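You operate a simulated robot arm through the tools that you are given. There is no shell and no other tool.

You are at the controls of a simulated two-armed robot. One attempt, no reset.

JOB
Fill the blue can in the blue slider with 120 ml of water.
Fine: set the black dial, orange switch on, slider in, green button once; then slider out and switch off. Where these are worked on the way, their far stop is far enough and under half their travel is too little: blue slider.

The check looks at the end state, three seconds after you hand in, the way a careful person would. Anything else that was tipped, shoved, dropped, spilled or broken makes it a failure.

ROBOT AND FRAMES
Two 7-joint arms with two-finger parallel grippers on one trunk that stands fixed in place. Base frame: the origin is at the foot of the trunk, x ahead of it, y to its left, z up. Lengths are in cm, angles in rad, forces in N, time in s.
The left shoulder is at [5, 17.7, 120.4], the right one opposite. With the tool pointing down near the work surface each hand reaches from about 22 to 70 cm from the base axis, measured 20 degrees to its own side. Payload 3.43 kg a hand.
The TCP of each hand is the grasp point between the finger pads, 3.4 cm short of the fingertips. In the tool frame z runs along the fingers and y along their closing line. The gripper opens to 12.8 cm. The fingers are 2.4 cm wide and 1.2 cm thick; the gripper's body (4.8 by 13 cm) begins 9.6 cm behind the TCP.
Orientation is that of the tool frame in the base frame, as a unit quaternion [w, x, y, z]. With the fingers straight down and closing along the base's y, the tool's x points along the base's -x, its y along +y and its z along -z.

CONTROLS
- The arms move only by the tool arm_command. It takes "left_targets", "right_targets" or both (then of equal length, played together; a hand with none holds still); each is a list of rows, each a list of 7 numbers: the shift along the tool's x, y, z in units of 20 mm (1.0 is 20 mm), then the turn, a rotation vector about the tool's x, y, z in units of 8 degrees (1.0 is 8 degrees), then the closure, from 0 (fully open) to 1 (shut). In form: [[dx, dy, dz, wx, wy, wz, fingers], ...]. A call has 1 to 20 rows; each row shifts and turns the commanded pose from where the row before left it, along the tool's axes as they then stand. A call with a number of a shift or a turn outside -1 to 1 is refused whole. Each row takes 0.2 s and may step no farther than 5 cm and 0.15 rad from the row before; otherwise, or with a gripper value out of range, the whole call is refused. A pose out of reach is approached as far as the arm can. The call stops where the force on the tool passes 40 N (or 10 N more than at its start, if that is more) or the arm is blocked; 0.2 s more then pass. The fingers move at their own pace (about 10.8 cm/s each) and stop on an object; they squeeze with about 30 N. The grip force told is the motor's: it shows also when the fingers shut on nothing. Time passes only in rows, and 0.2 s behind the last, so rows that do not move let the fingers close. The reply holds the time, the measured pose of the TCP, the force on the tool along the base axes, the opening and the grip force, in the units named above and with some noise, with the torque about the TCP (base axes, N m) and any sound that the robot's microphone picked up, and new pictures: "show" is both (left out), scene, wrist or none (wrist: the cameras of the hands that moved).
- Cameras (640 x 400 px; columns grow to the right, rows downward): "scene" is now at [14.31, 5.09, 137.59]; the picture's right is [0.57, -0.82, 0.00], its down [-0.39, -0.27, -0.88] and it looks along [0.72, 0.50, -0.47] (base axes); focal length 214 px, centre (320, 200). "left" rides on the left gripper at [7.6, 1.1, -16] in its tool frame; the picture's right is [-0.15, 0.99, 0.00], its down [-0.88, -0.13, -0.46] and it looks along [-0.45, -0.07, 0.89] (tool axes); focal length 234 px, centre (320, 200). "right" rides on the right gripper at [7.6, -1.1, -16] in its tool frame; the picture's right is [0.15, 0.99, 0.00], its down [-0.88, 0.13, -0.46] and it looks along [-0.45, 0.07, 0.89] (tool axes); focal length 234 px, centre (320, 200). There is no depth. A picture from a camera that has moved, and an enlarged one, comes with that camera's place and axes in the base frame and with its lens.
- lift_body(by): slides the trunk up (or, below 0, down) by that many cm; the arms and the scene camera ride with it, the base frame stays. It gives what a move gives, with no picture.
- pan_tilt(pan, tilt): turns the head with the scene camera to pan (to the left, within 1.396 rad either way) and tilt (down, from -0.506 to 1.204), counted from straight ahead of the robot. It gives what a move gives, and a new picture of the scene camera.
- enlarge(camera, box): a new picture of the part [left, top, right, bottom] of that camera's present view, enlarged. The clock stands still meanwhile.
- job_done(): hands the job in; it is judged then, once.

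Nothing tells you positions but the pictures and the camera data. Unless the task says otherwise, let go and move clear before handing in.

The tools are called after "Request:" as a command line: name --argument value ..., lists and objects as JSON in quotes. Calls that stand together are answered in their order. arm_command: Moves the arms, as the interface text tells. Its arguments: {"type":"object","properties":{"left_targets":{"type":"array"},"right_targets":{"type":"array"},"show":{"type":"string","enum":["both","scene","wrist","none"]}},"required":[]} The other tools are called the same way: lift_body (by) slides the trunk up or down; pan_tilt (pan, tilt) turns the head that bears the scene camera; enlarge (camera, box) takes an enlarged picture of a part of a camera's view; job_done () hands the job in.

At the start:

```text
time: 0.0
left_tcp_pos: [30.62, 31.6, 120.18]
left_tool_rot: [-0.001, 0.0, 1.0, 0.0]
left_contact_force: [-1.1, 0.4, 0.2]
left_wrist_torque: [0.0, -0.02, -0.04]
left_grip_width: 12.81
left_grip_force: 0.0
right_tcp_pos: [37.24, 0.3, 125.06]
right_tool_rot: [0.0, 0.0, 1.0, 0.001]
right_contact_force: [0.1, 0.1, 0.6]
right_wrist_torque: [0.03, 0.0, 0.01]
right_grip_width: 12.8
right_grip_force: 0.0
trunk travel left (down, up): [-37.5, 2.6]
head pan, tilt: [0.609, 0.49]
```

scene: 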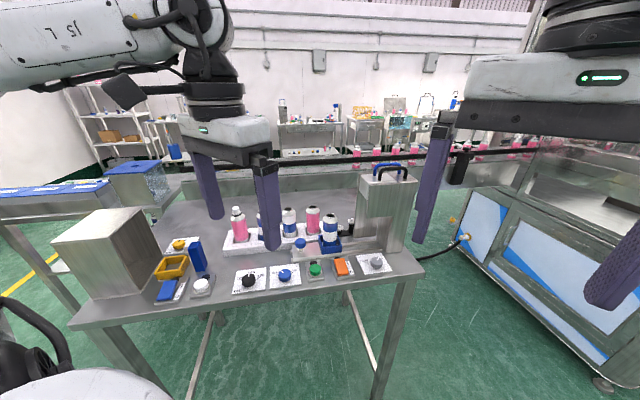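
right: 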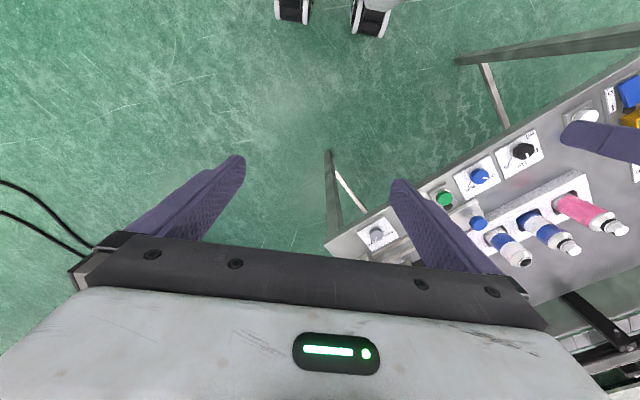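
left: 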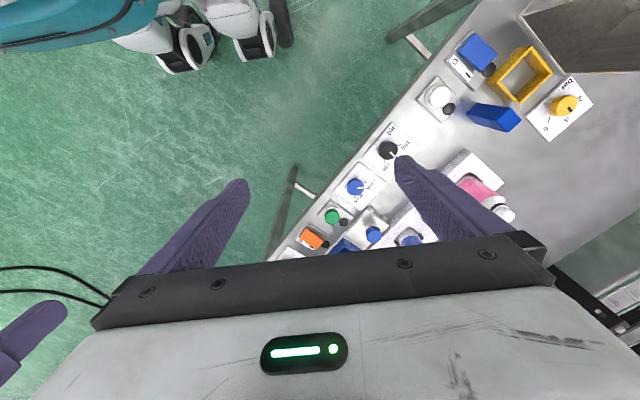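

I see a bench ahead-left with a row of controls on its front edge (black dial, blue dial, green button, orange switch, white button) and bottles behind; I take the blue slider to be the tray holding the blue-white can near the metal box. I'll enlarge the views before moving anything.

Request:
enlarge --camera "scene" --box '[220, 200, 400, 312]'

Request:
enlarge --camera "scene" --box '[130, 200, 310, 312]'

Request:
enlarge --camera "left" --box '[260, 100, 520, 262]'

Request:
enlarge --camera "right" --box '[340, 60, 640, 290]'

```text
3.56 times, centred on (310, 256) of scene
camera zoom: at [14.31, 5.09, 137.59], right [0.57, -0.82, 0.0], down [-0.39, -0.27, -0.88], along [0.72, 0.5, -0.47], focal length 763 px, centre (356, 1)
```

zoom: 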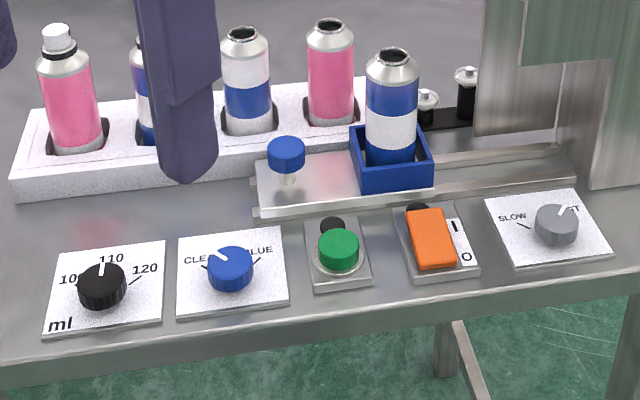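

```text
3.56 times, centred on (220, 256) of scene
camera zoom: at [14.31, 5.09, 137.59], right [0.57, -0.82, 0.0], down [-0.39, -0.27, -0.88], along [0.72, 0.5, -0.47], focal length 763 px, centre (676, 1)
```

zoom: 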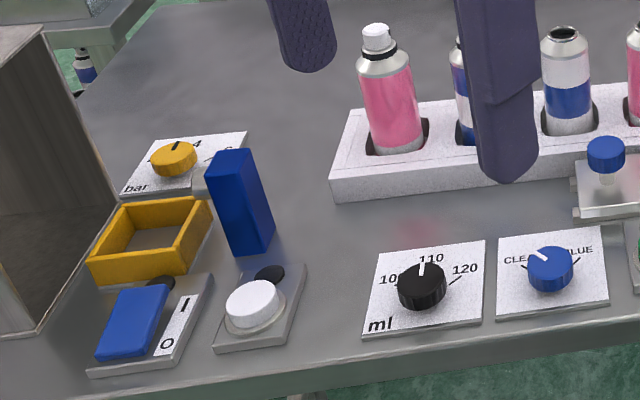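

```text
2.46 times, centred on (390, 181) of left
camera zoom: at [23.05, 32.85, 136.15], right [0.15, 0.99, 0.0], down [0.88, -0.13, 0.46], along [0.45, -0.07, -0.89], focal length 576 px, centre (148, 247)
```

zoom: 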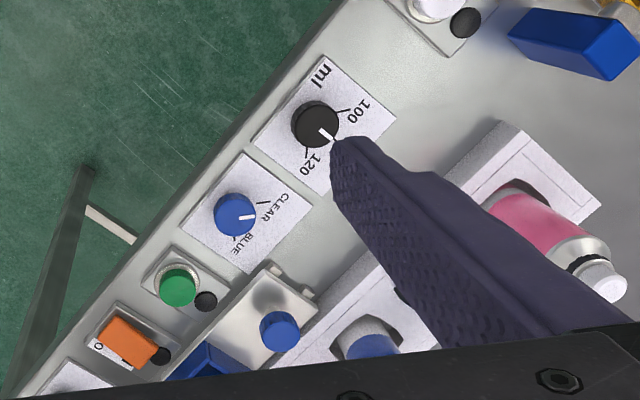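

```text
1.74 times, centred on (490, 175) of right
camera zoom: at [29.69, -1.03, 141.11], right [-0.15, 0.99, 0.0], down [0.88, 0.13, 0.46], along [0.45, 0.07, -0.89], focal length 407 px, centre (24, 244)
```

zoom: 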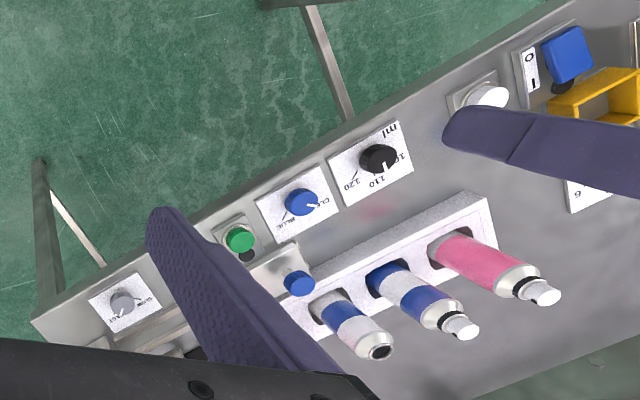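

The layout is clear: a ml dial at 110, a CLEAR/BLUE dial, a green button, an orange rocker, and a blue tray with a knob on a rail running parallel to the bench edge, which is about 45° to my base axes. I'll turn the left hand to line up with the bench so I get an unobstructed look.

Request:
arm_command --left_targets '[[0, 0, 0, 0, 0, -0.94, 0], [0, 0, 0, 0, 0, -0.94, 0], [0, 0, 0, 0, 0, -0.94, 0], [0, 0, 0, 0, 0, -0.94, 0], [0, 0, 0, 0, 0, -0.94, 0], [0, 0, 0, 0, 0, -0.94, 0], [0, 0, 0, 0, 0, 0, 0]]'

```text
time: 1.6
left_tcp_pos: [30.68, 31.62, 120.03]
left_tool_rot: [0.001, -0.384, 0.923, 0.0]
left_contact_force: [-0.2, -0.3, 0.0]
left_wrist_torque: [-0.02, 0.0, -0.02]
left_grip_width: 12.8
left_grip_force: 0.0
right_tcp_pos: [37.27, 0.22, 125.09]
right_tool_rot: [0.0, 0.0, 1.0, 0.0]
right_contact_force: [-0.1, -0.2, 0.2]
right_wrist_torque: [-0.03, -0.02, 0.03]
right_grip_width: 12.81
right_grip_force: 0.1
trunk travel left (down, up): [-37.5, 2.6]
head pan, tilt: [0.609, 0.49]
camera scene: at [14.31, 5.09, 137.59], right [0.57, -0.82, 0.0], down [-0.39, -0.27, -0.88], along [0.72, 0.5, -0.47], focal length 214 px, centre (320, 200)
camera left: at [24.52, 27.15, 136.14], right [-0.6, 0.8, 0.0], down [0.71, 0.53, 0.46], along [0.36, 0.27, -0.89], focal length 234 px, centre (320, 200)
```

scene: 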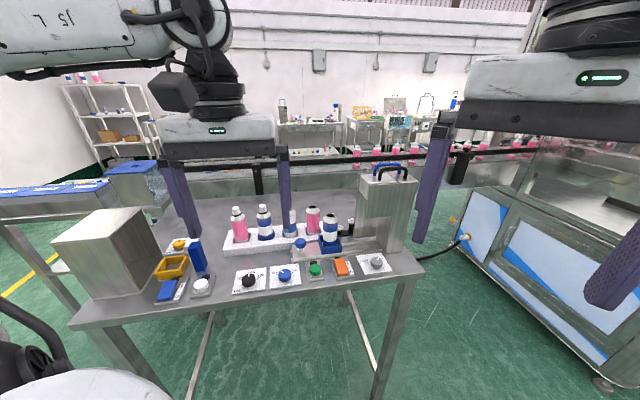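
left: 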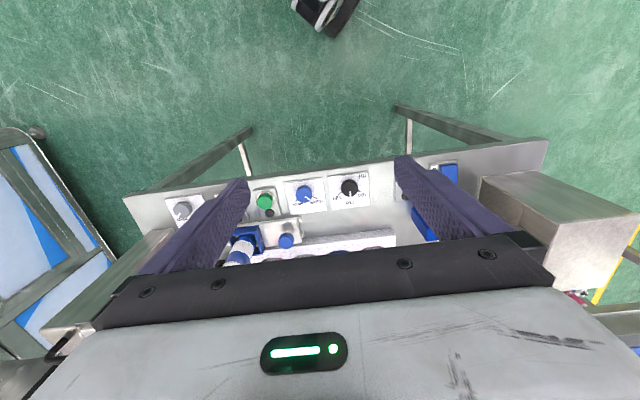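

The scene view is now clear of the fingers. I'll zoom in on the controls and the slider/machine from the scene camera.

Request:
enlarge --camera "scene" --box '[225, 225, 325, 300]'

Request:
enlarge --camera "scene" --box '[300, 225, 400, 290]'

Request:
enlarge --camera "scene" --box '[290, 160, 440, 260]'

Request:
enlarge --camera "left" --box '[225, 165, 405, 270]'

```text
5.33 times, centred on (275, 262) of scene
camera zoom: at [14.31, 5.09, 137.59], right [0.57, -0.82, 0.0], down [-0.39, -0.27, -0.88], along [0.72, 0.5, -0.47], focal length 1144 px, centre (560, -133)
```

zoom: 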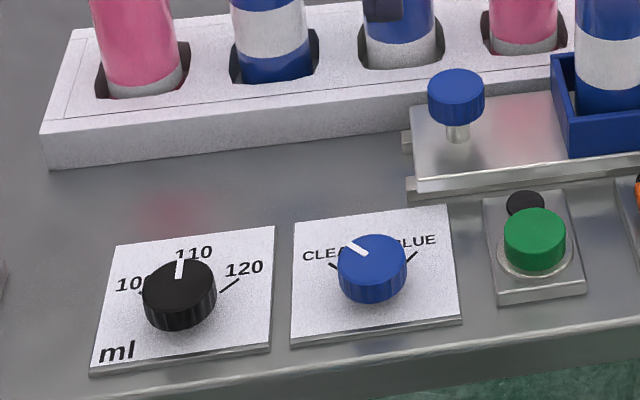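

```text
6.15 times, centred on (350, 258) of scene
camera zoom: at [14.31, 5.09, 137.59], right [0.57, -0.82, 0.0], down [-0.39, -0.27, -0.88], along [0.72, 0.5, -0.47], focal length 1320 px, centre (135, -154)
```

zoom: 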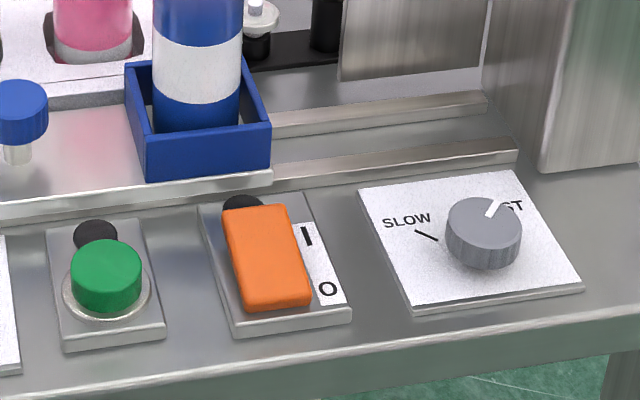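

```text
4.00 times, centred on (365, 210) of scene
camera zoom: at [14.31, 5.09, 137.59], right [0.57, -0.82, 0.0], down [-0.39, -0.27, -0.88], along [0.72, 0.5, -0.47], focal length 858 px, centre (140, 160)
```

zoom: 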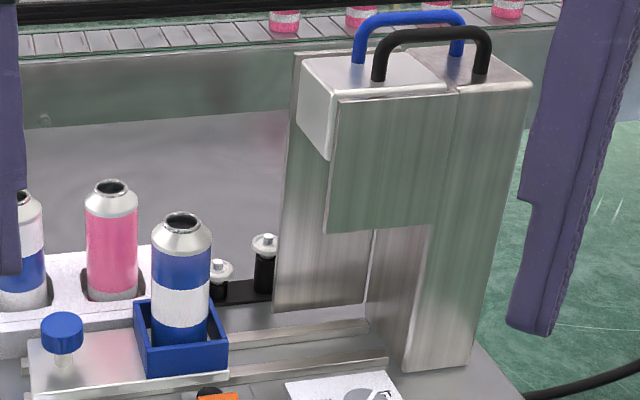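

```text
3.56 times, centred on (315, 218) of left
camera zoom: at [24.52, 27.15, 136.14], right [-0.6, 0.8, 0.0], down [0.71, 0.53, 0.46], along [0.36, 0.27, -0.89], focal length 833 px, centre (338, 138)
```

zoom: 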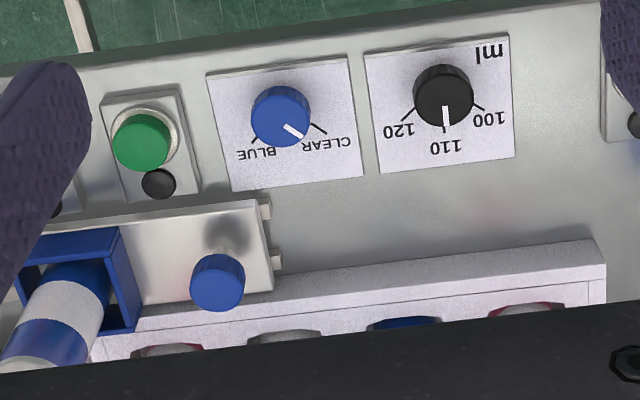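

The blue dial already points to CLEAR, the ml dial is at 110, and the table top is at about z=89. By triangulation the black dial is near (36.6, 43.5), the slider knob near (53.6, 39.7), and the slider runs right into the machine. I'll bring the left hand above the black dial, staying high, for a close look.

Request:
arm_command --left_targets '[[-0.9, 0.3, 0.8, 0, 0, 0, 0], [-0.9, 0.3, 0.8, 0, 0, 0, 0], [-0.9, 0.3, 0.8, 0, 0, 0, 0], [-0.9, 0.3, 0.8, 0, 0, 0, 0], [-0.9, 0.3, 0.8, 0, 0, 0, 0], [-0.9, 0.3, 0.8, 0, 0, 0, 0], [-0.9, 0.3, 0.8, 0, 0, 0, 0], [0, 0, 0, 0, 0, 0, 0]]'

```text
time: 3.4
left_tcp_pos: [36.46, 43.56, 108.85]
left_tool_rot: [0.001, -0.383, 0.924, 0.0]
left_contact_force: [0.6, 0.3, 0.6]
left_wrist_torque: [0.02, 0.01, 0.04]
left_grip_width: 12.79
left_grip_force: 0.1
right_tcp_pos: [37.22, 0.13, 125.19]
right_tool_rot: [-0.001, 0.0, 1.0, 0.0]
right_contact_force: [-0.1, -0.5, -0.3]
right_wrist_torque: [0.01, -0.01, 0.0]
right_grip_width: 12.8
right_grip_force: 0.1
trunk travel left (down, up): [-37.5, 2.6]
head pan, tilt: [0.609, 0.49]
camera scene: at [14.3, 5.07, 137.59], right [0.57, -0.82, 0.0], down [-0.39, -0.27, -0.88], along [0.72, 0.5, -0.47], focal length 214 px, centre (320, 200)
camera left: at [30.36, 39.11, 124.87], right [-0.6, 0.8, 0.0], down [0.71, 0.53, 0.46], along [0.37, 0.27, -0.89], focal length 234 px, centre (320, 200)
```

scene: 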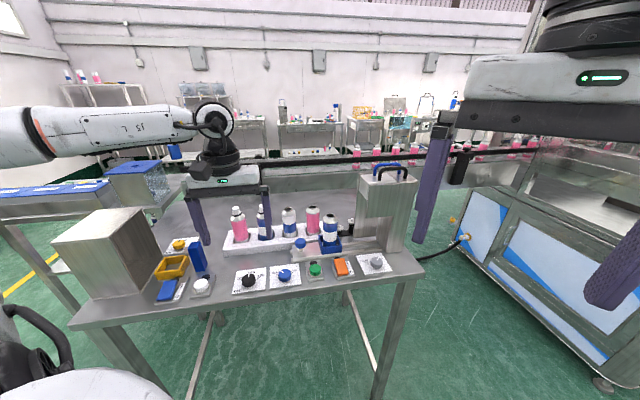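
left: 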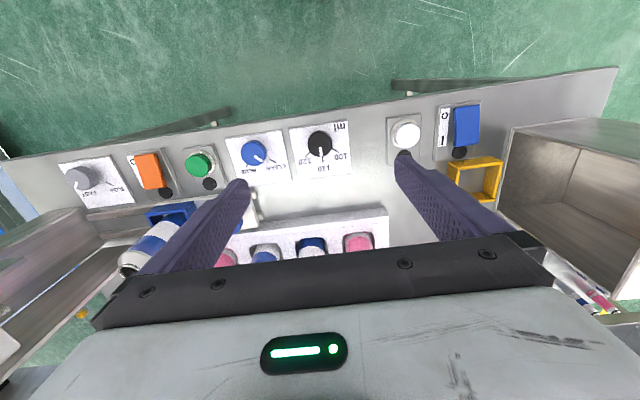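

The hand is now directly above the black dial, and the dial sits almost exactly where the TCP projects. I'll enlarge for an accurate fix on the dial and its tick marks.

Request:
enlarge --camera "left" --box '[275, 110, 371, 170]'

Request:
enlarge --camera "left" --box '[120, 120, 280, 220]'

Request:
enlarge --camera "scene" --box '[230, 262, 278, 298]'

Request:
enlarge --camera "scene" --box '[325, 250, 365, 284]'

```text
6.67 times, centred on (323, 140) of left
camera zoom: at [30.36, 39.11, 124.87], right [-0.6, 0.8, 0.0], down [0.71, 0.53, 0.46], along [0.37, 0.27, -0.89], focal length 1561 px, centre (300, 600)
```

zoom: 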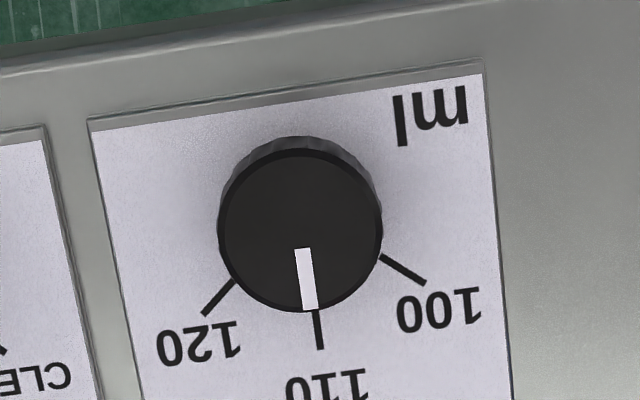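

```text
4.00 times, centred on (200, 170) of left
camera zoom: at [30.36, 39.11, 124.87], right [-0.6, 0.8, 0.0], down [0.71, 0.53, 0.46], along [0.37, 0.27, -0.89], focal length 937 px, centre (800, 320)
```

zoom: 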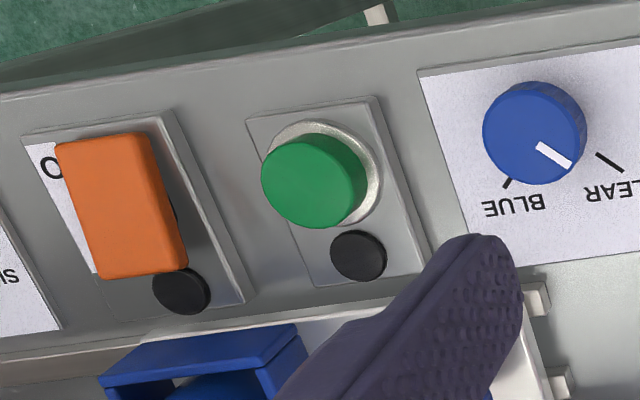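

```text
11.11 times, centred on (254, 280) of scene
camera zoom: at [14.3, 5.07, 137.59], right [0.57, -0.82, 0.0], down [-0.39, -0.27, -0.88], along [0.72, 0.5, -0.47], focal length 2383 px, centre (1053, -689)
```

zoom: 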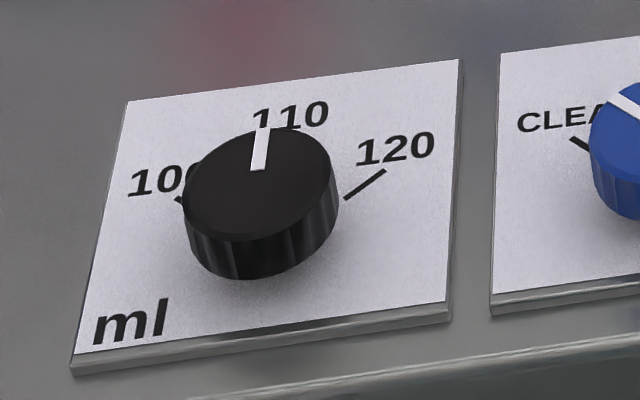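

```text
11.76 times, centred on (345, 267) of scene
camera zoom: at [14.3, 5.07, 137.59], right [0.57, -0.82, 0.0], down [-0.39, -0.27, -0.88], along [0.72, 0.5, -0.47], focal length 2523 px, centre (26, -588)
```

zoom: 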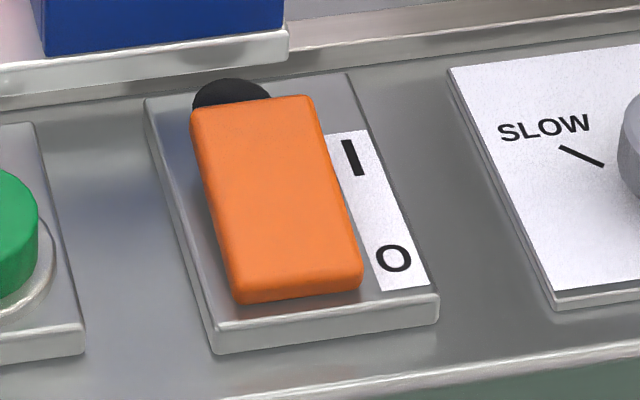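

Switch is at O (its near end is down), and the dial ticks are about 50° either side of 110. The dial centre is about 0.5 cm further inward than my TCP, with its top at z≈92. I'll pre-close the fingers and descend to just above the dial, then check.

Request:
arm_command --left_targets '[[-0.25, 0, 0, 0, 0, 0, 0.5], [0, 0, 0.95, 0, 0, 0, 0.5], [0, 0, 0.95, 0, 0, 0, 0.5], [0, 0, 0.95, 0, 0, 0, 0.5], [0, 0, 0.95, 0, 0, 0, 0.5], [0, 0, 0.95, 0, 0, 0, 0.5], [0, 0, 0.95, 0, 0, 0, 0.5], [0, 0, 0.7, 0, 0, 0, 0.5], [0, 0, 0, 0, 0, 0, 0.5]]'

```text
time: 5.4
left_tcp_pos: [36.7, 43.72, 96.04]
left_tool_rot: [0.0, -0.383, 0.924, 0.0]
left_contact_force: [-0.7, 0.1, -0.4]
left_wrist_torque: [0.0, -0.05, -0.03]
left_grip_width: 6.4
left_grip_force: 0.0
right_tcp_pos: [37.29, 0.24, 125.17]
right_tool_rot: [0.0, 0.0, 1.0, 0.0]
right_contact_force: [0.1, 0.4, 0.4]
right_wrist_torque: [0.01, 0.02, -0.04]
right_grip_width: 12.81
right_grip_force: 0.0
trunk travel left (down, up): [-37.5, 2.6]
head pan, tilt: [0.609, 0.49]
camera scene: at [14.31, 5.08, 137.59], right [0.57, -0.82, 0.0], down [-0.39, -0.27, -0.88], along [0.72, 0.5, -0.47], focal length 214 px, centre (320, 200)
camera left: at [30.62, 39.33, 112.03], right [-0.6, 0.8, 0.0], down [0.71, 0.53, 0.46], along [0.37, 0.27, -0.89], focal length 234 px, centre (320, 200)
```

scene: 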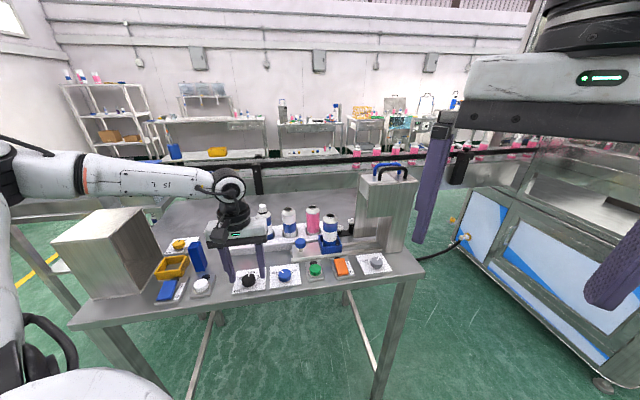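
left: 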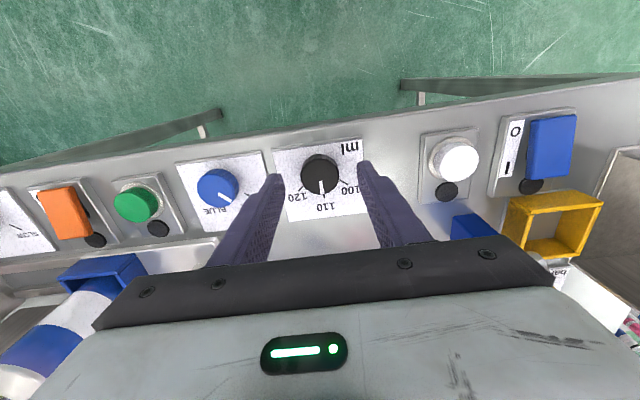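

The fingers straddle the dial. I'll enlarge to check the centring before the last couple of centimetres.

Request:
enlarge --camera "left" --box '[260, 130, 388, 210]'

Request:
enlarge --camera "scene" --box '[210, 235, 290, 300]'

```text
5.00 times, centred on (324, 170) of left
camera zoom: at [30.62, 39.33, 112.03], right [-0.6, 0.8, 0.0], down [0.71, 0.53, 0.46], along [0.37, 0.27, -0.89], focal length 1171 px, centre (300, 350)
```

zoom: 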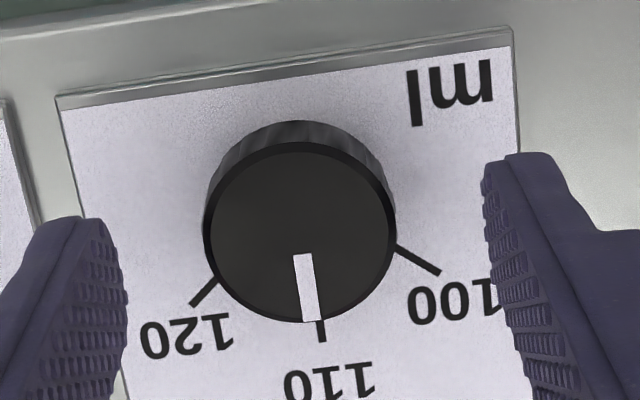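

```text
6.15 times, centred on (250, 268) of scene
camera zoom: at [14.31, 5.08, 137.59], right [0.57, -0.82, 0.0], down [-0.39, -0.27, -0.88], along [0.72, 0.5, -0.47], focal length 1320 px, centre (751, -215)
```

zoom: 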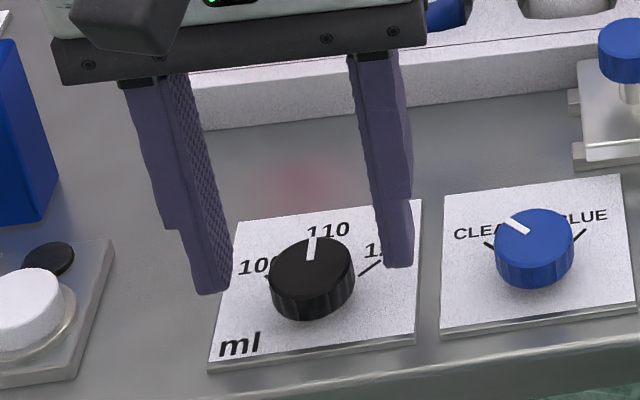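

The dial is centred to within 2 mm. Next I descend so the fingertips sit about 1 cm above the plate and grip the knob.

Request:
arm_command --left_targets '[[-0.1, 0, 0.55, 0, 0, 0, 0.5], [0, 0, 0.5, 0, 0, 0, 0.5], [0, 0, 0, 0, 0, 0, 0.62], [0, 0, 0, 0, 0, 0, 0.8], [0, 0, 0, 0, 0, 0, 0.8], [0, 0, 0, 0, 0, 0, 0.8]]' --show "wrist"

```text
time: 6.8
left_tcp_pos: [36.95, 44.03, 93.99]
left_tool_rot: [0.0, -0.384, 0.923, 0.0]
left_contact_force: [-2.9, 3.9, 1.7]
left_wrist_torque: [0.6, 0.02, 0.02]
left_grip_width: 3.31
left_grip_force: 44.5
right_tcp_pos: [37.21, 0.17, 125.21]
right_tool_rot: [0.0, 0.0, 1.0, 0.0]
right_contact_force: [0.4, 0.6, -0.3]
right_wrist_torque: [0.02, 0.0, -0.01]
right_grip_width: 12.8
right_grip_force: 0.1
trunk travel left (down, up): [-37.5, 2.6]
head pan, tilt: [0.609, 0.49]
camera left: at [30.8, 39.49, 110.03], right [-0.6, 0.8, 0.0], down [0.71, 0.53, 0.46], along [0.36, 0.27, -0.89], focal length 234 px, centre (320, 200)
```

left: 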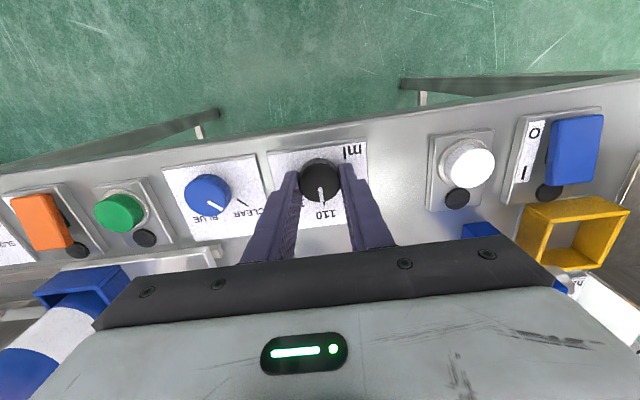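

The knob is gripped (3.3 cm wide) with small side forces. I'll turn it clockwise seen from above, about half way first.

Request:
arm_command --left_targets '[[0, 0, 0, 0, 0, 0.7, 0.8], [0, 0, 0, 0, 0, 0.7, 0.8], [0, 0, 0, 0, 0, 0.7, 0.8], [0, 0, 0, 0, 0, 0.7, 0.8], [0, 0, 0, 0, 0, 0, 0.8]]' --show "wrist"

```text
time: 8.0
left_tcp_pos: [37.06, 43.89, 94.01]
left_tool_rot: [-0.001, -0.196, 0.981, -0.002]
left_contact_force: [-1.7, -6.1, -7.2]
left_wrist_torque: [0.49, -1.15, 0.04]
left_grip_width: 3.31
left_grip_force: 44.9
right_tcp_pos: [37.32, 0.14, 125.1]
right_tool_rot: [0.001, -0.001, 1.0, 0.001]
right_contact_force: [-0.1, 0.6, -0.3]
right_wrist_torque: [-0.03, 0.0, -0.02]
right_grip_width: 12.8
right_grip_force: 0.1
trunk travel left (down, up): [-37.5, 2.6]
head pan, tilt: [0.609, 0.49]
camera left: at [29.58, 42.16, 110.04], right [-0.25, 0.97, 0.0], down [0.86, 0.22, 0.46], along [0.44, 0.11, -0.89], focal length 234 px, centre (320, 200)
```

left: 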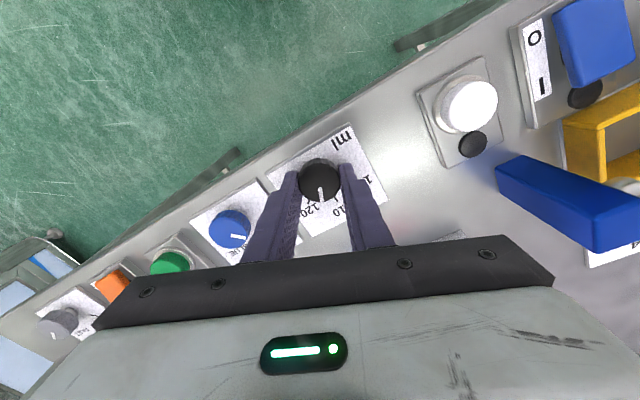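

The knob turns along with the fingers. I'll turn the remaining ~27°.

Request:
arm_command --left_targets '[[0, 0, 0, 0, 0, 0.86, 0.8], [0, 0, 0, 0, 0, 0.86, 0.8], [0, 0, 0, 0, 0, 0.86, 0.8], [0, 0, 0, 0, 0, 0.86, 0.8], [0, 0, 0, 0, 0, 0, 0.8]]' --show "wrist"

Request:
enlarge --camera "left" --box '[272, 130, 368, 220]'

Request:
enlarge --camera "scene" --box '[220, 245, 290, 300]'

```text
time: 9.2
left_tcp_pos: [37.02, 43.72, 94.03]
left_tool_rot: [-0.001, 0.043, 0.999, -0.003]
left_contact_force: [-0.1, -20.7, -14.6]
left_wrist_torque: [0.13, -0.14, 0.06]
left_grip_width: 3.28
left_grip_force: 44.9
right_tcp_pos: [37.35, 0.09, 125.1]
right_tool_rot: [-0.001, -0.001, 1.0, 0.0]
right_contact_force: [-0.2, -0.5, -0.1]
right_wrist_torque: [0.04, -0.01, -0.02]
right_grip_width: 12.81
right_grip_force: 0.0
trunk travel left (down, up): [-37.5, 2.6]
head pan, tilt: [0.609, 0.49]
camera left: at [29.63, 45.66, 110.05], right [0.23, 0.97, 0.0], down [0.87, -0.2, 0.45], along [0.44, -0.11, -0.89], focal length 234 px, centre (320, 200)
```

left: 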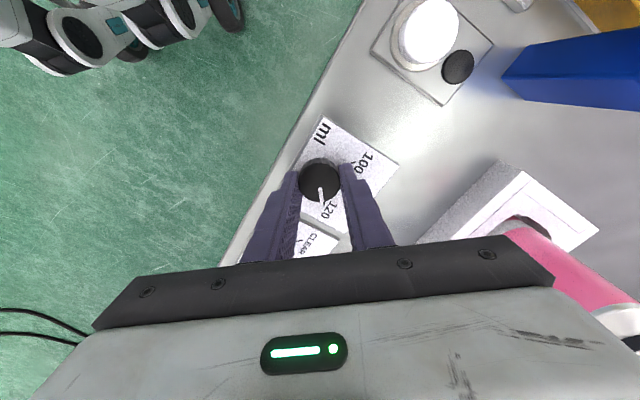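

```text
4.44 times, centred on (320, 175) of left
camera zoom: at [29.63, 45.66, 110.05], right [0.23, 0.97, 0.0], down [0.87, -0.2, 0.45], along [0.44, -0.11, -0.89], focal length 1041 px, centre (320, 311)
```

zoom: 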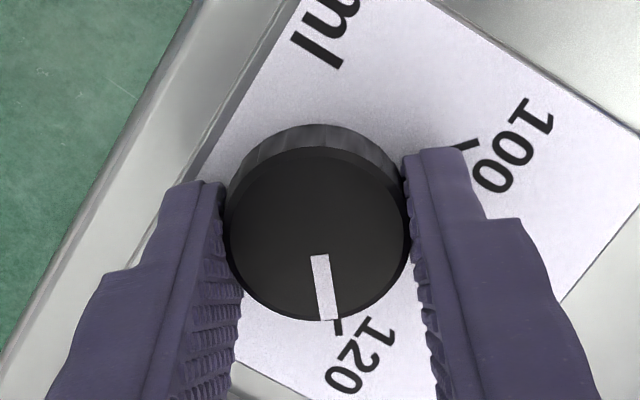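

```text
7.27 times, centred on (255, 272) of scene
camera zoom: at [14.41, 4.96, 137.57], right [0.57, -0.82, 0.0], down [-0.39, -0.27, -0.88], along [0.72, 0.5, -0.47], focal length 1560 px, centre (793, -327)
```

zoom: 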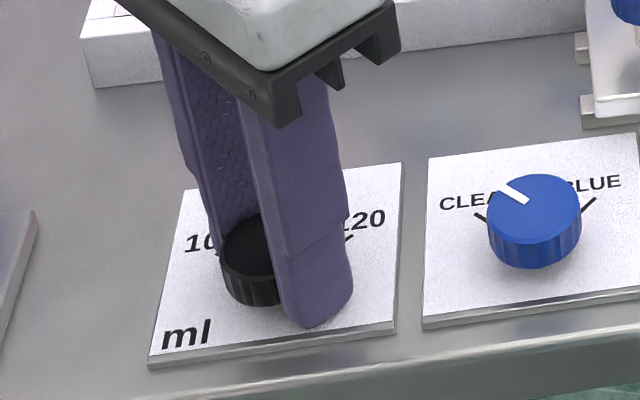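

The pointer lines up with the 120 tick. I'll release, rise straight up and confirm.

Request:
arm_command --left_targets '[[0, 0, 0, 0, 0, 0, 0.6], [0, 0, 0, 0, 0, 0, 0.5], [0, 0, 0, 0, 0, 0, 0.5], [0, 0, -0.9, 0, 0, 0, 0.5], [0, 0, -0.95, 0, 0, 0, 0.5], [0, 0, -0.95, 0, 0, 0, 0.5], [0, 0, -0.95, 0, 0, 0, 0.5], [0, 0, -0.95, 0, 0, 0, 0.5], [0, 0, 0, 0, 0, 0, 0.5]]' --show "wrist"

Request:
enlarge --camera "left" --box '[270, 110, 370, 180]'

Request:
enlarge --camera "scene" --box '[220, 245, 310, 300]'

```text
time: 11.2
left_tcp_pos: [37.2, 44.13, 103.63]
left_tool_rot: [0.0, 0.042, 0.999, 0.0]
left_contact_force: [0.3, 0.6, -0.8]
left_wrist_torque: [0.03, 0.01, 0.01]
left_grip_width: 6.41
left_grip_force: 0.0
right_tcp_pos: [37.11, 0.12, 125.14]
right_tool_rot: [-0.001, 0.0, 1.0, 0.0]
right_contact_force: [-0.2, 0.0, -1.0]
right_wrist_torque: [-0.01, -0.02, 0.01]
right_grip_width: 12.8
right_grip_force: 0.0
trunk travel left (down, up): [-37.5, 2.6]
head pan, tilt: [0.609, 0.49]
camera left: at [29.69, 45.99, 119.64], right [0.23, 0.97, 0.0], down [0.87, -0.2, 0.46], along [0.44, -0.1, -0.89], focal length 234 px, centre (320, 200)
```

left: 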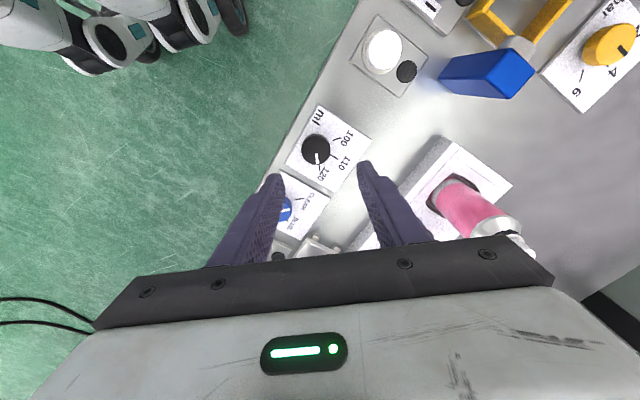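

```text
5.71 times, centred on (320, 145) of left
camera zoom: at [29.69, 45.99, 119.64], right [0.23, 0.97, 0.0], down [0.87, -0.2, 0.46], along [0.44, -0.1, -0.89], focal length 1338 px, centre (320, 514)
```

zoom: 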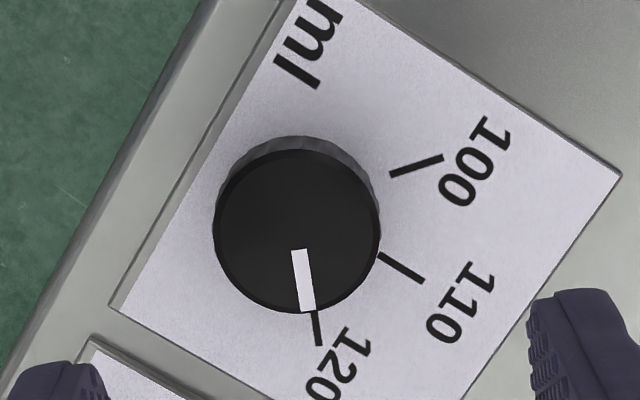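

```text
7.11 times, centred on (265, 272) of scene
camera zoom: at [14.32, 5.1, 137.59], right [0.57, -0.82, 0.0], down [-0.39, -0.27, -0.88], along [0.72, 0.5, -0.47], focal length 1525 px, centre (711, -316)
```

zoom: 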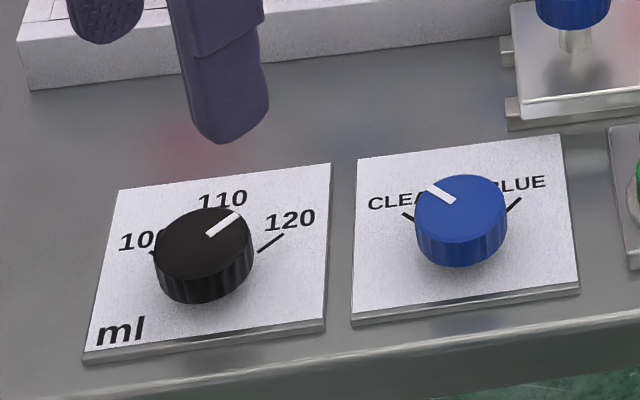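

The dial sits exactly on 120 and the blue dial is untouched at CLEAR. The orange rocker's raised I-end is near (56.5, 27.3, 92). I'll close the fingers, turn back square with the bench, and glide above the rocker.

Request:
arm_command --left_targets '[[0, 0, 0, 0, 0, -0.885, 0.8], [0, 0, 0, 0, 0, -0.885, 1], [0, 0, 0, 0, 0, -0.885, 1], [0, 0, 0, 0, 0, -0.885, 1], [0, 0, 0, 0, 0, -0.885, 1], [0, 0, 0, 0, 0, -0.885, 1], [0, 0, 0, 0, 0, -0.885, 1], [-0.06, -0.98, 0, 0, 0, 0, 1], [-0.06, -0.98, 0, 0, 0, 0, 1], [-0.06, -0.98, 0, 0, 0, 0, 1], [-0.06, -0.98, 0, 0, 0, 0, 1], [-0.06, -0.98, 0, 0, 0, 0, 1], [-0.06, -0.98, 0, 0, 0, 0, 1], [-0.06, -0.98, 0, 0, 0, 0, 1], [-0.06, -0.98, 0, 0, 0, 0, 1], [-0.06, -0.98, 0, 0, 0, 0, 1], [-0.06, -0.98, 0, 0, 0, 0, 1], [-0.06, -0.98, 0, 0, 0, 0, 1], [-0.06, -0.98, 0, 0, 0, 0, 1], [0, 0, 0, 0, 0, 0, 1]]'

```text
time: 15.4
left_tcp_pos: [54.71, 28.22, 103.45]
left_tool_rot: [0.0, -0.382, 0.924, 0.0]
left_contact_force: [-0.9, 0.5, -0.5]
left_wrist_torque: [0.02, 0.0, 0.01]
left_grip_width: 0.0
left_grip_force: 30.0
right_tcp_pos: [37.3, 0.21, 125.15]
right_tool_rot: [0.0, 0.0, 1.0, 0.0]
right_contact_force: [-0.3, -0.9, 0.2]
right_wrist_torque: [0.0, -0.02, 0.02]
right_grip_width: 12.81
right_grip_force: 0.1
trunk travel left (down, up): [-37.5, 2.6]
head pan, tilt: [0.609, 0.49]
camera scene: at [14.29, 5.09, 137.59], right [0.57, -0.82, 0.0], down [-0.39, -0.27, -0.88], along [0.72, 0.5, -0.47], focal length 214 px, centre (320, 200)
camera left: at [48.51, 23.78, 119.51], right [-0.59, 0.81, 0.0], down [0.72, 0.53, 0.46], along [0.37, 0.27, -0.89], focal length 234 px, centre (320, 200)
```

scene: 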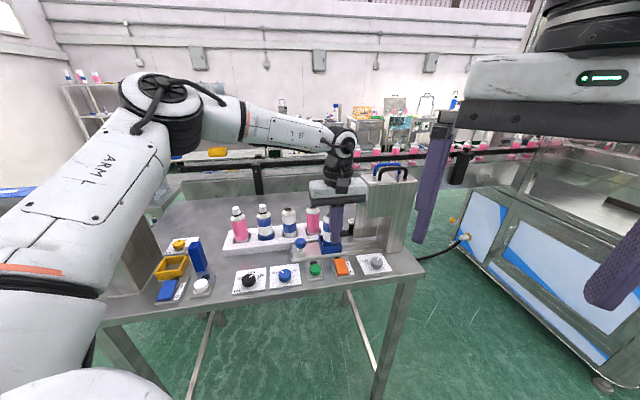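
left: 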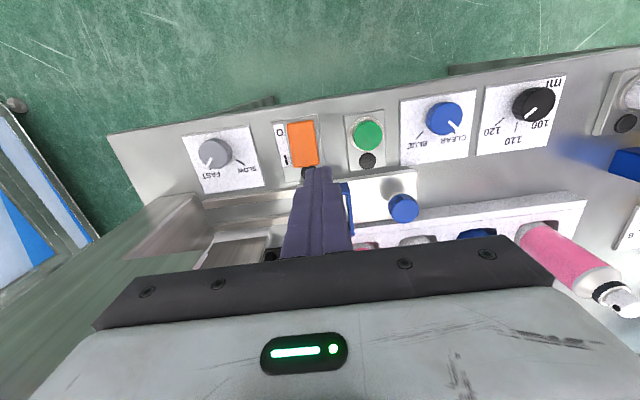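

The hand is above the control row near the rocker. I'll enlarge to refine the rocker's position and its lamp.

Request:
enlarge --camera "left" --box '[260, 105, 400, 195]'

Request:
enlarge --camera "scene" --box '[300, 195, 380, 285]'

```text
4.44 times, centred on (330, 150) of left
camera zoom: at [48.51, 23.78, 119.51], right [-0.59, 0.81, 0.0], down [0.72, 0.53, 0.46], along [0.37, 0.27, -0.89], focal length 1041 px, centre (276, 422)
```

zoom: 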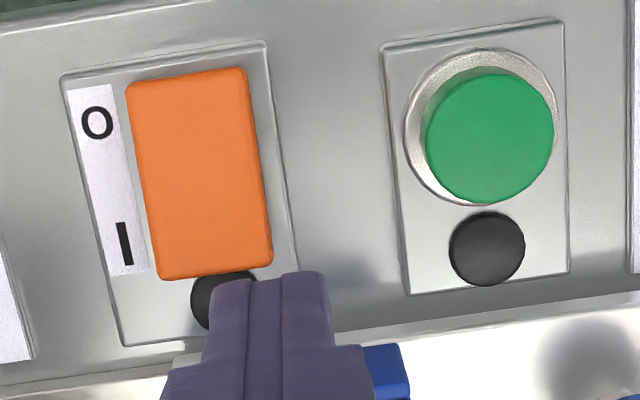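

```text
4.44 times, centred on (340, 240) of scene
camera zoom: at [14.29, 5.09, 137.59], right [0.57, -0.82, 0.0], down [-0.39, -0.27, -0.88], along [0.72, 0.5, -0.47], focal length 953 px, centre (231, 22)
```

zoom: 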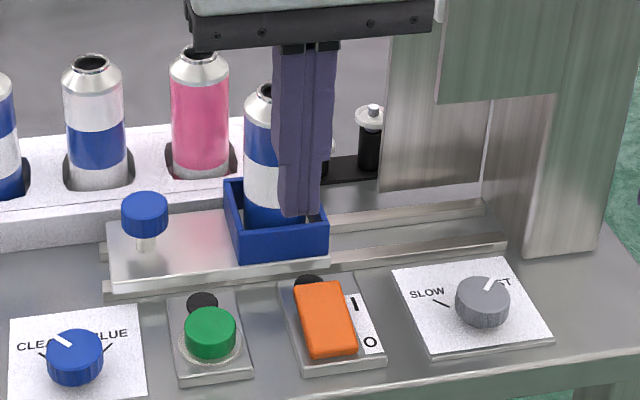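

The rocker's I-end is 1.9 cm right and about 0.7 cm inward of my TCP. I'll shift over it and descend to just above it.

Request:
arm_command --left_targets '[[-0.36, -0.95, 0, 0, 0, 0, 1], [0, 0, 0.9, 0, 0, 0, 1], [0, 0, 0.9, 0, 0, 0, 1], [0, 0, 0.9, 0, 0, 0, 1], [0, 0, 0.75, 0, 0, 0, 1], [0, 0, 0, 0, 0, 0, 1]]' --show "wrist"

Request:
enlarge --camera "left" --box '[250, 130, 390, 220]'

Request:
enlarge --camera "scene" --box '[310, 220, 380, 285]'

```text
time: 16.8
left_tcp_pos: [56.09, 27.86, 96.62]
left_tool_rot: [0.001, -0.381, 0.925, 0.0]
left_contact_force: [-0.4, -0.7, 0.2]
left_wrist_torque: [-0.02, 0.02, -0.01]
left_grip_width: 0.0
left_grip_force: 29.7
left hand out of reach, approached as far as the arm can: row 5
right_tcp_pos: [37.27, 0.07, 125.15]
right_tool_rot: [0.001, 0.0, 1.0, 0.0]
right_contact_force: [-1.1, -0.6, -0.2]
right_wrist_torque: [-0.02, 0.01, 0.02]
right_grip_width: 12.83
right_grip_force: 0.0
trunk travel left (down, up): [-37.5, 2.6]
head pan, tilt: [0.609, 0.49]
camera left: at [49.74, 23.49, 112.64], right [-0.59, 0.81, 0.0], down [0.72, 0.53, 0.46], along [0.37, 0.27, -0.89], focal length 234 px, centre (320, 200)
```

left: 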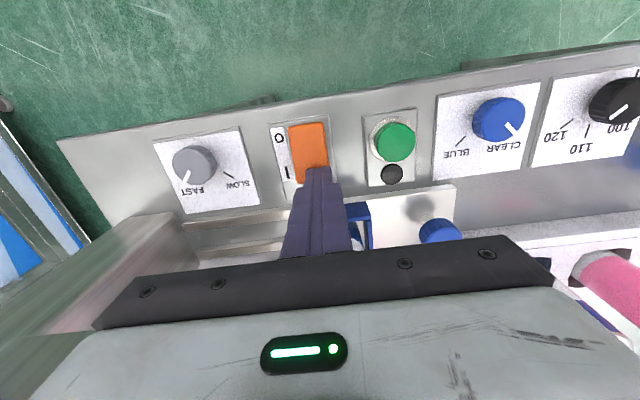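

```text
4.44 times, centred on (320, 175) of left
camera zoom: at [49.74, 23.49, 112.64], right [-0.59, 0.81, 0.0], down [0.72, 0.53, 0.46], along [0.37, 0.27, -0.89], focal length 1041 px, centre (320, 311)
```

zoom: 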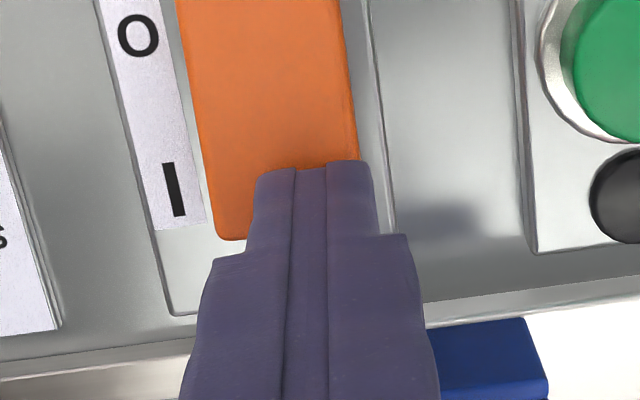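

```text
6.15 times, centred on (345, 252) of scene
camera zoom: at [14.3, 5.09, 137.59], right [0.57, -0.82, 0.0], down [-0.39, -0.27, -0.88], along [0.72, 0.5, -0.47], focal length 1320 px, centre (166, -123)
```

zoom: 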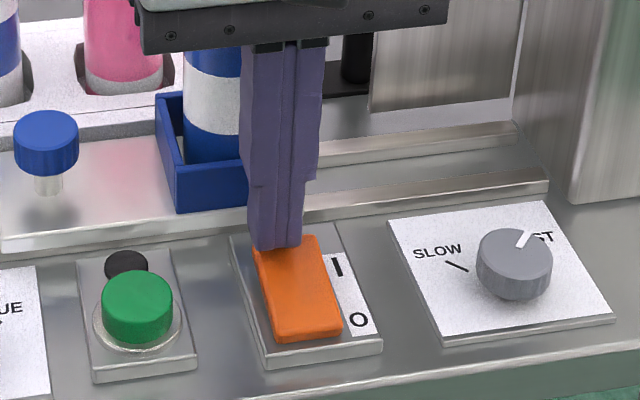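

The arm reported a reach limit here, and the shortfall is sideways, which suggests a wrist limit at this yaw. I'll rise slightly and turn the hand about 20° clockwise. That still keeps the gripper body clear of the can.

Request:
arm_command --left_targets '[[0, 0, -0.7, 0, 0, 0, 1], [0, 0, 0, 0, 0, 0.85, 1], [0, 0, 0, 0, 0, 0.85, 1], [0, 0, 0, 0, 0, 0.85, 1], [0, 0, 0, 0, 0, 0, 1], [0, 0, 0.6, 0, 0, 0, 1], [0, 0, 0, 0, 0, 0, 1]]' --show "wrist"

```text
time: 18.4
left_tcp_pos: [55.98, 27.75, 97.04]
left_tool_rot: [0.0, -0.21, 0.978, 0.0]
left_contact_force: [0.1, 0.9, -0.5]
left_wrist_torque: [-0.01, -0.02, -0.02]
left_grip_width: 0.01
left_grip_force: 30.1
right_tcp_pos: [37.35, 0.2, 125.13]
right_tool_rot: [0.0, 0.0, 1.0, 0.0]
right_contact_force: [-0.6, -0.6, -0.2]
right_wrist_torque: [0.0, 0.01, 0.02]
right_grip_width: 12.79
right_grip_force: 0.0
trunk travel left (down, up): [-37.5, 2.6]
head pan, tilt: [0.609, 0.49]
camera left: at [48.56, 25.71, 113.03], right [-0.27, 0.96, 0.0], down [0.86, 0.24, 0.46], along [0.44, 0.12, -0.89], focal length 234 px, centre (320, 200)
```

left: 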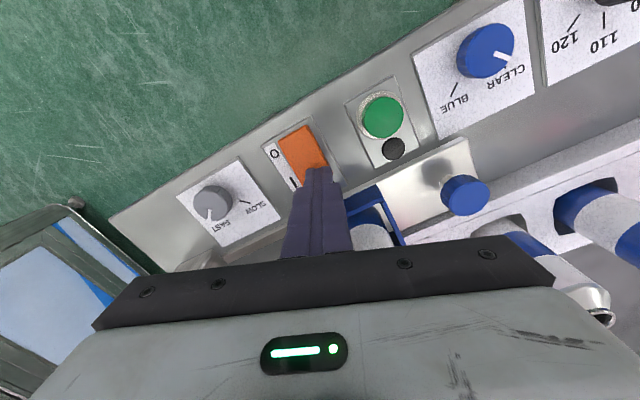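

No limit warning now. I'll nudge 0.7 cm right to centre on the rocker's I-end and press down slowly.

Request:
arm_command --left_targets '[[-0.12, -0.31, 0, 0, 0, 0, 1], [0, 0, 0.4, 0, 0, 0, 1], [0, 0, 0.3, 0, 0, 0, 1], [0, 0, 0.2, 0, 0, 0, 1], [0, 0, 0.15, 0, 0, 0, 1], [0, 0, 0.1, 0, 0, 0, 1]]' --show "both"

Request:
enlarge --camera "left" --box '[250, 110, 390, 200]'

Request:
enlarge --camera "scene" --box '[310, 220, 380, 285]'

```text
time: 19.8
left_tcp_pos: [55.66, 28.04, 95.65]
left_tool_rot: [0.009, -0.213, 0.977, -0.004]
left_contact_force: [-7.4, 1.1, 12.7]
left_wrist_torque: [-0.15, 0.26, -0.11]
left_grip_width: 0.01
left_grip_force: 29.9
left hand out of reach, approached as far as the arm can: row 1, 3, 5
right_tcp_pos: [37.07, 0.13, 125.25]
right_tool_rot: [0.001, 0.0, 1.0, 0.0]
right_contact_force: [0.6, -0.8, -0.2]
right_wrist_torque: [0.01, -0.02, 0.0]
right_grip_width: 12.81
right_grip_force: 0.0
trunk travel left (down, up): [-37.5, 2.6]
head pan, tilt: [0.609, 0.49]
stopped in row 6 (left hand): the force on the tool passed its limit at 41 N (the readings are from after the stop); the commanded pose is now the measured one
camera scene: at [14.1, 5.07, 137.58], right [0.57, -0.82, 0.0], down [-0.38, -0.27, -0.88], along [0.72, 0.5, -0.47], focal length 214 px, centre (320, 200)
camera left: at [47.97, 26.02, 111.64], right [-0.28, 0.96, -0.01], down [0.85, 0.25, 0.47], along [0.46, 0.12, -0.88], focal length 234 px, centre (320, 200)
```

scene: 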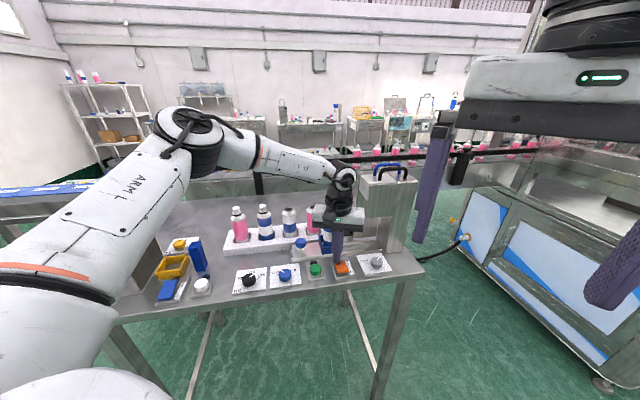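
left: 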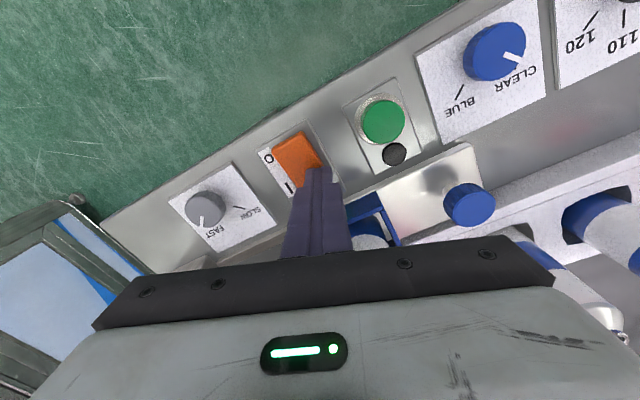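

```text
4.44 times, centred on (320, 155) of left
camera zoom: at [47.97, 26.02, 111.64], right [-0.28, 0.96, -0.01], down [0.85, 0.25, 0.47], along [0.46, 0.12, -0.88], focal length 1041 px, centre (320, 400)
```

zoom: 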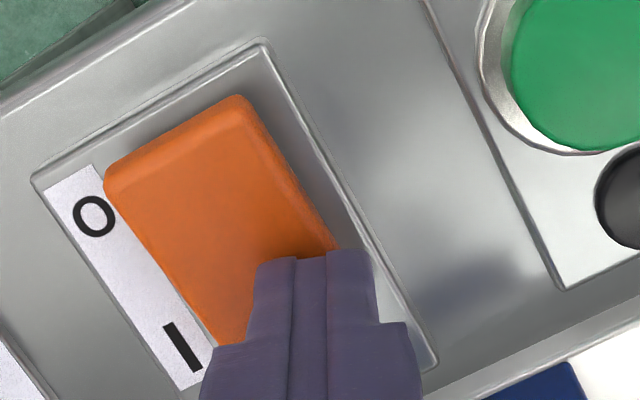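

```text
6.15 times, centred on (345, 252) of scene
camera zoom: at [14.1, 5.07, 137.58], right [0.57, -0.82, 0.0], down [-0.38, -0.27, -0.88], along [0.72, 0.5, -0.47], focal length 1320 px, centre (166, -123)
```

zoom: 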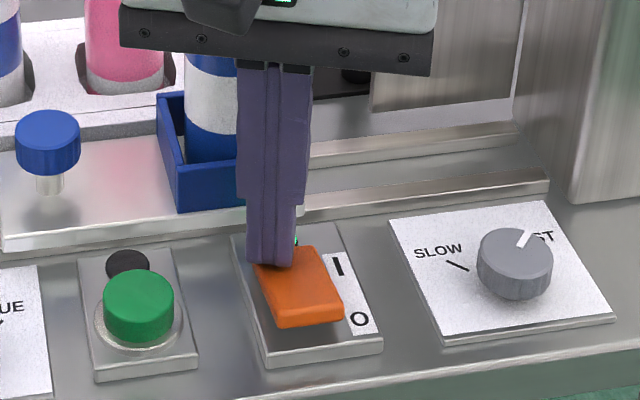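

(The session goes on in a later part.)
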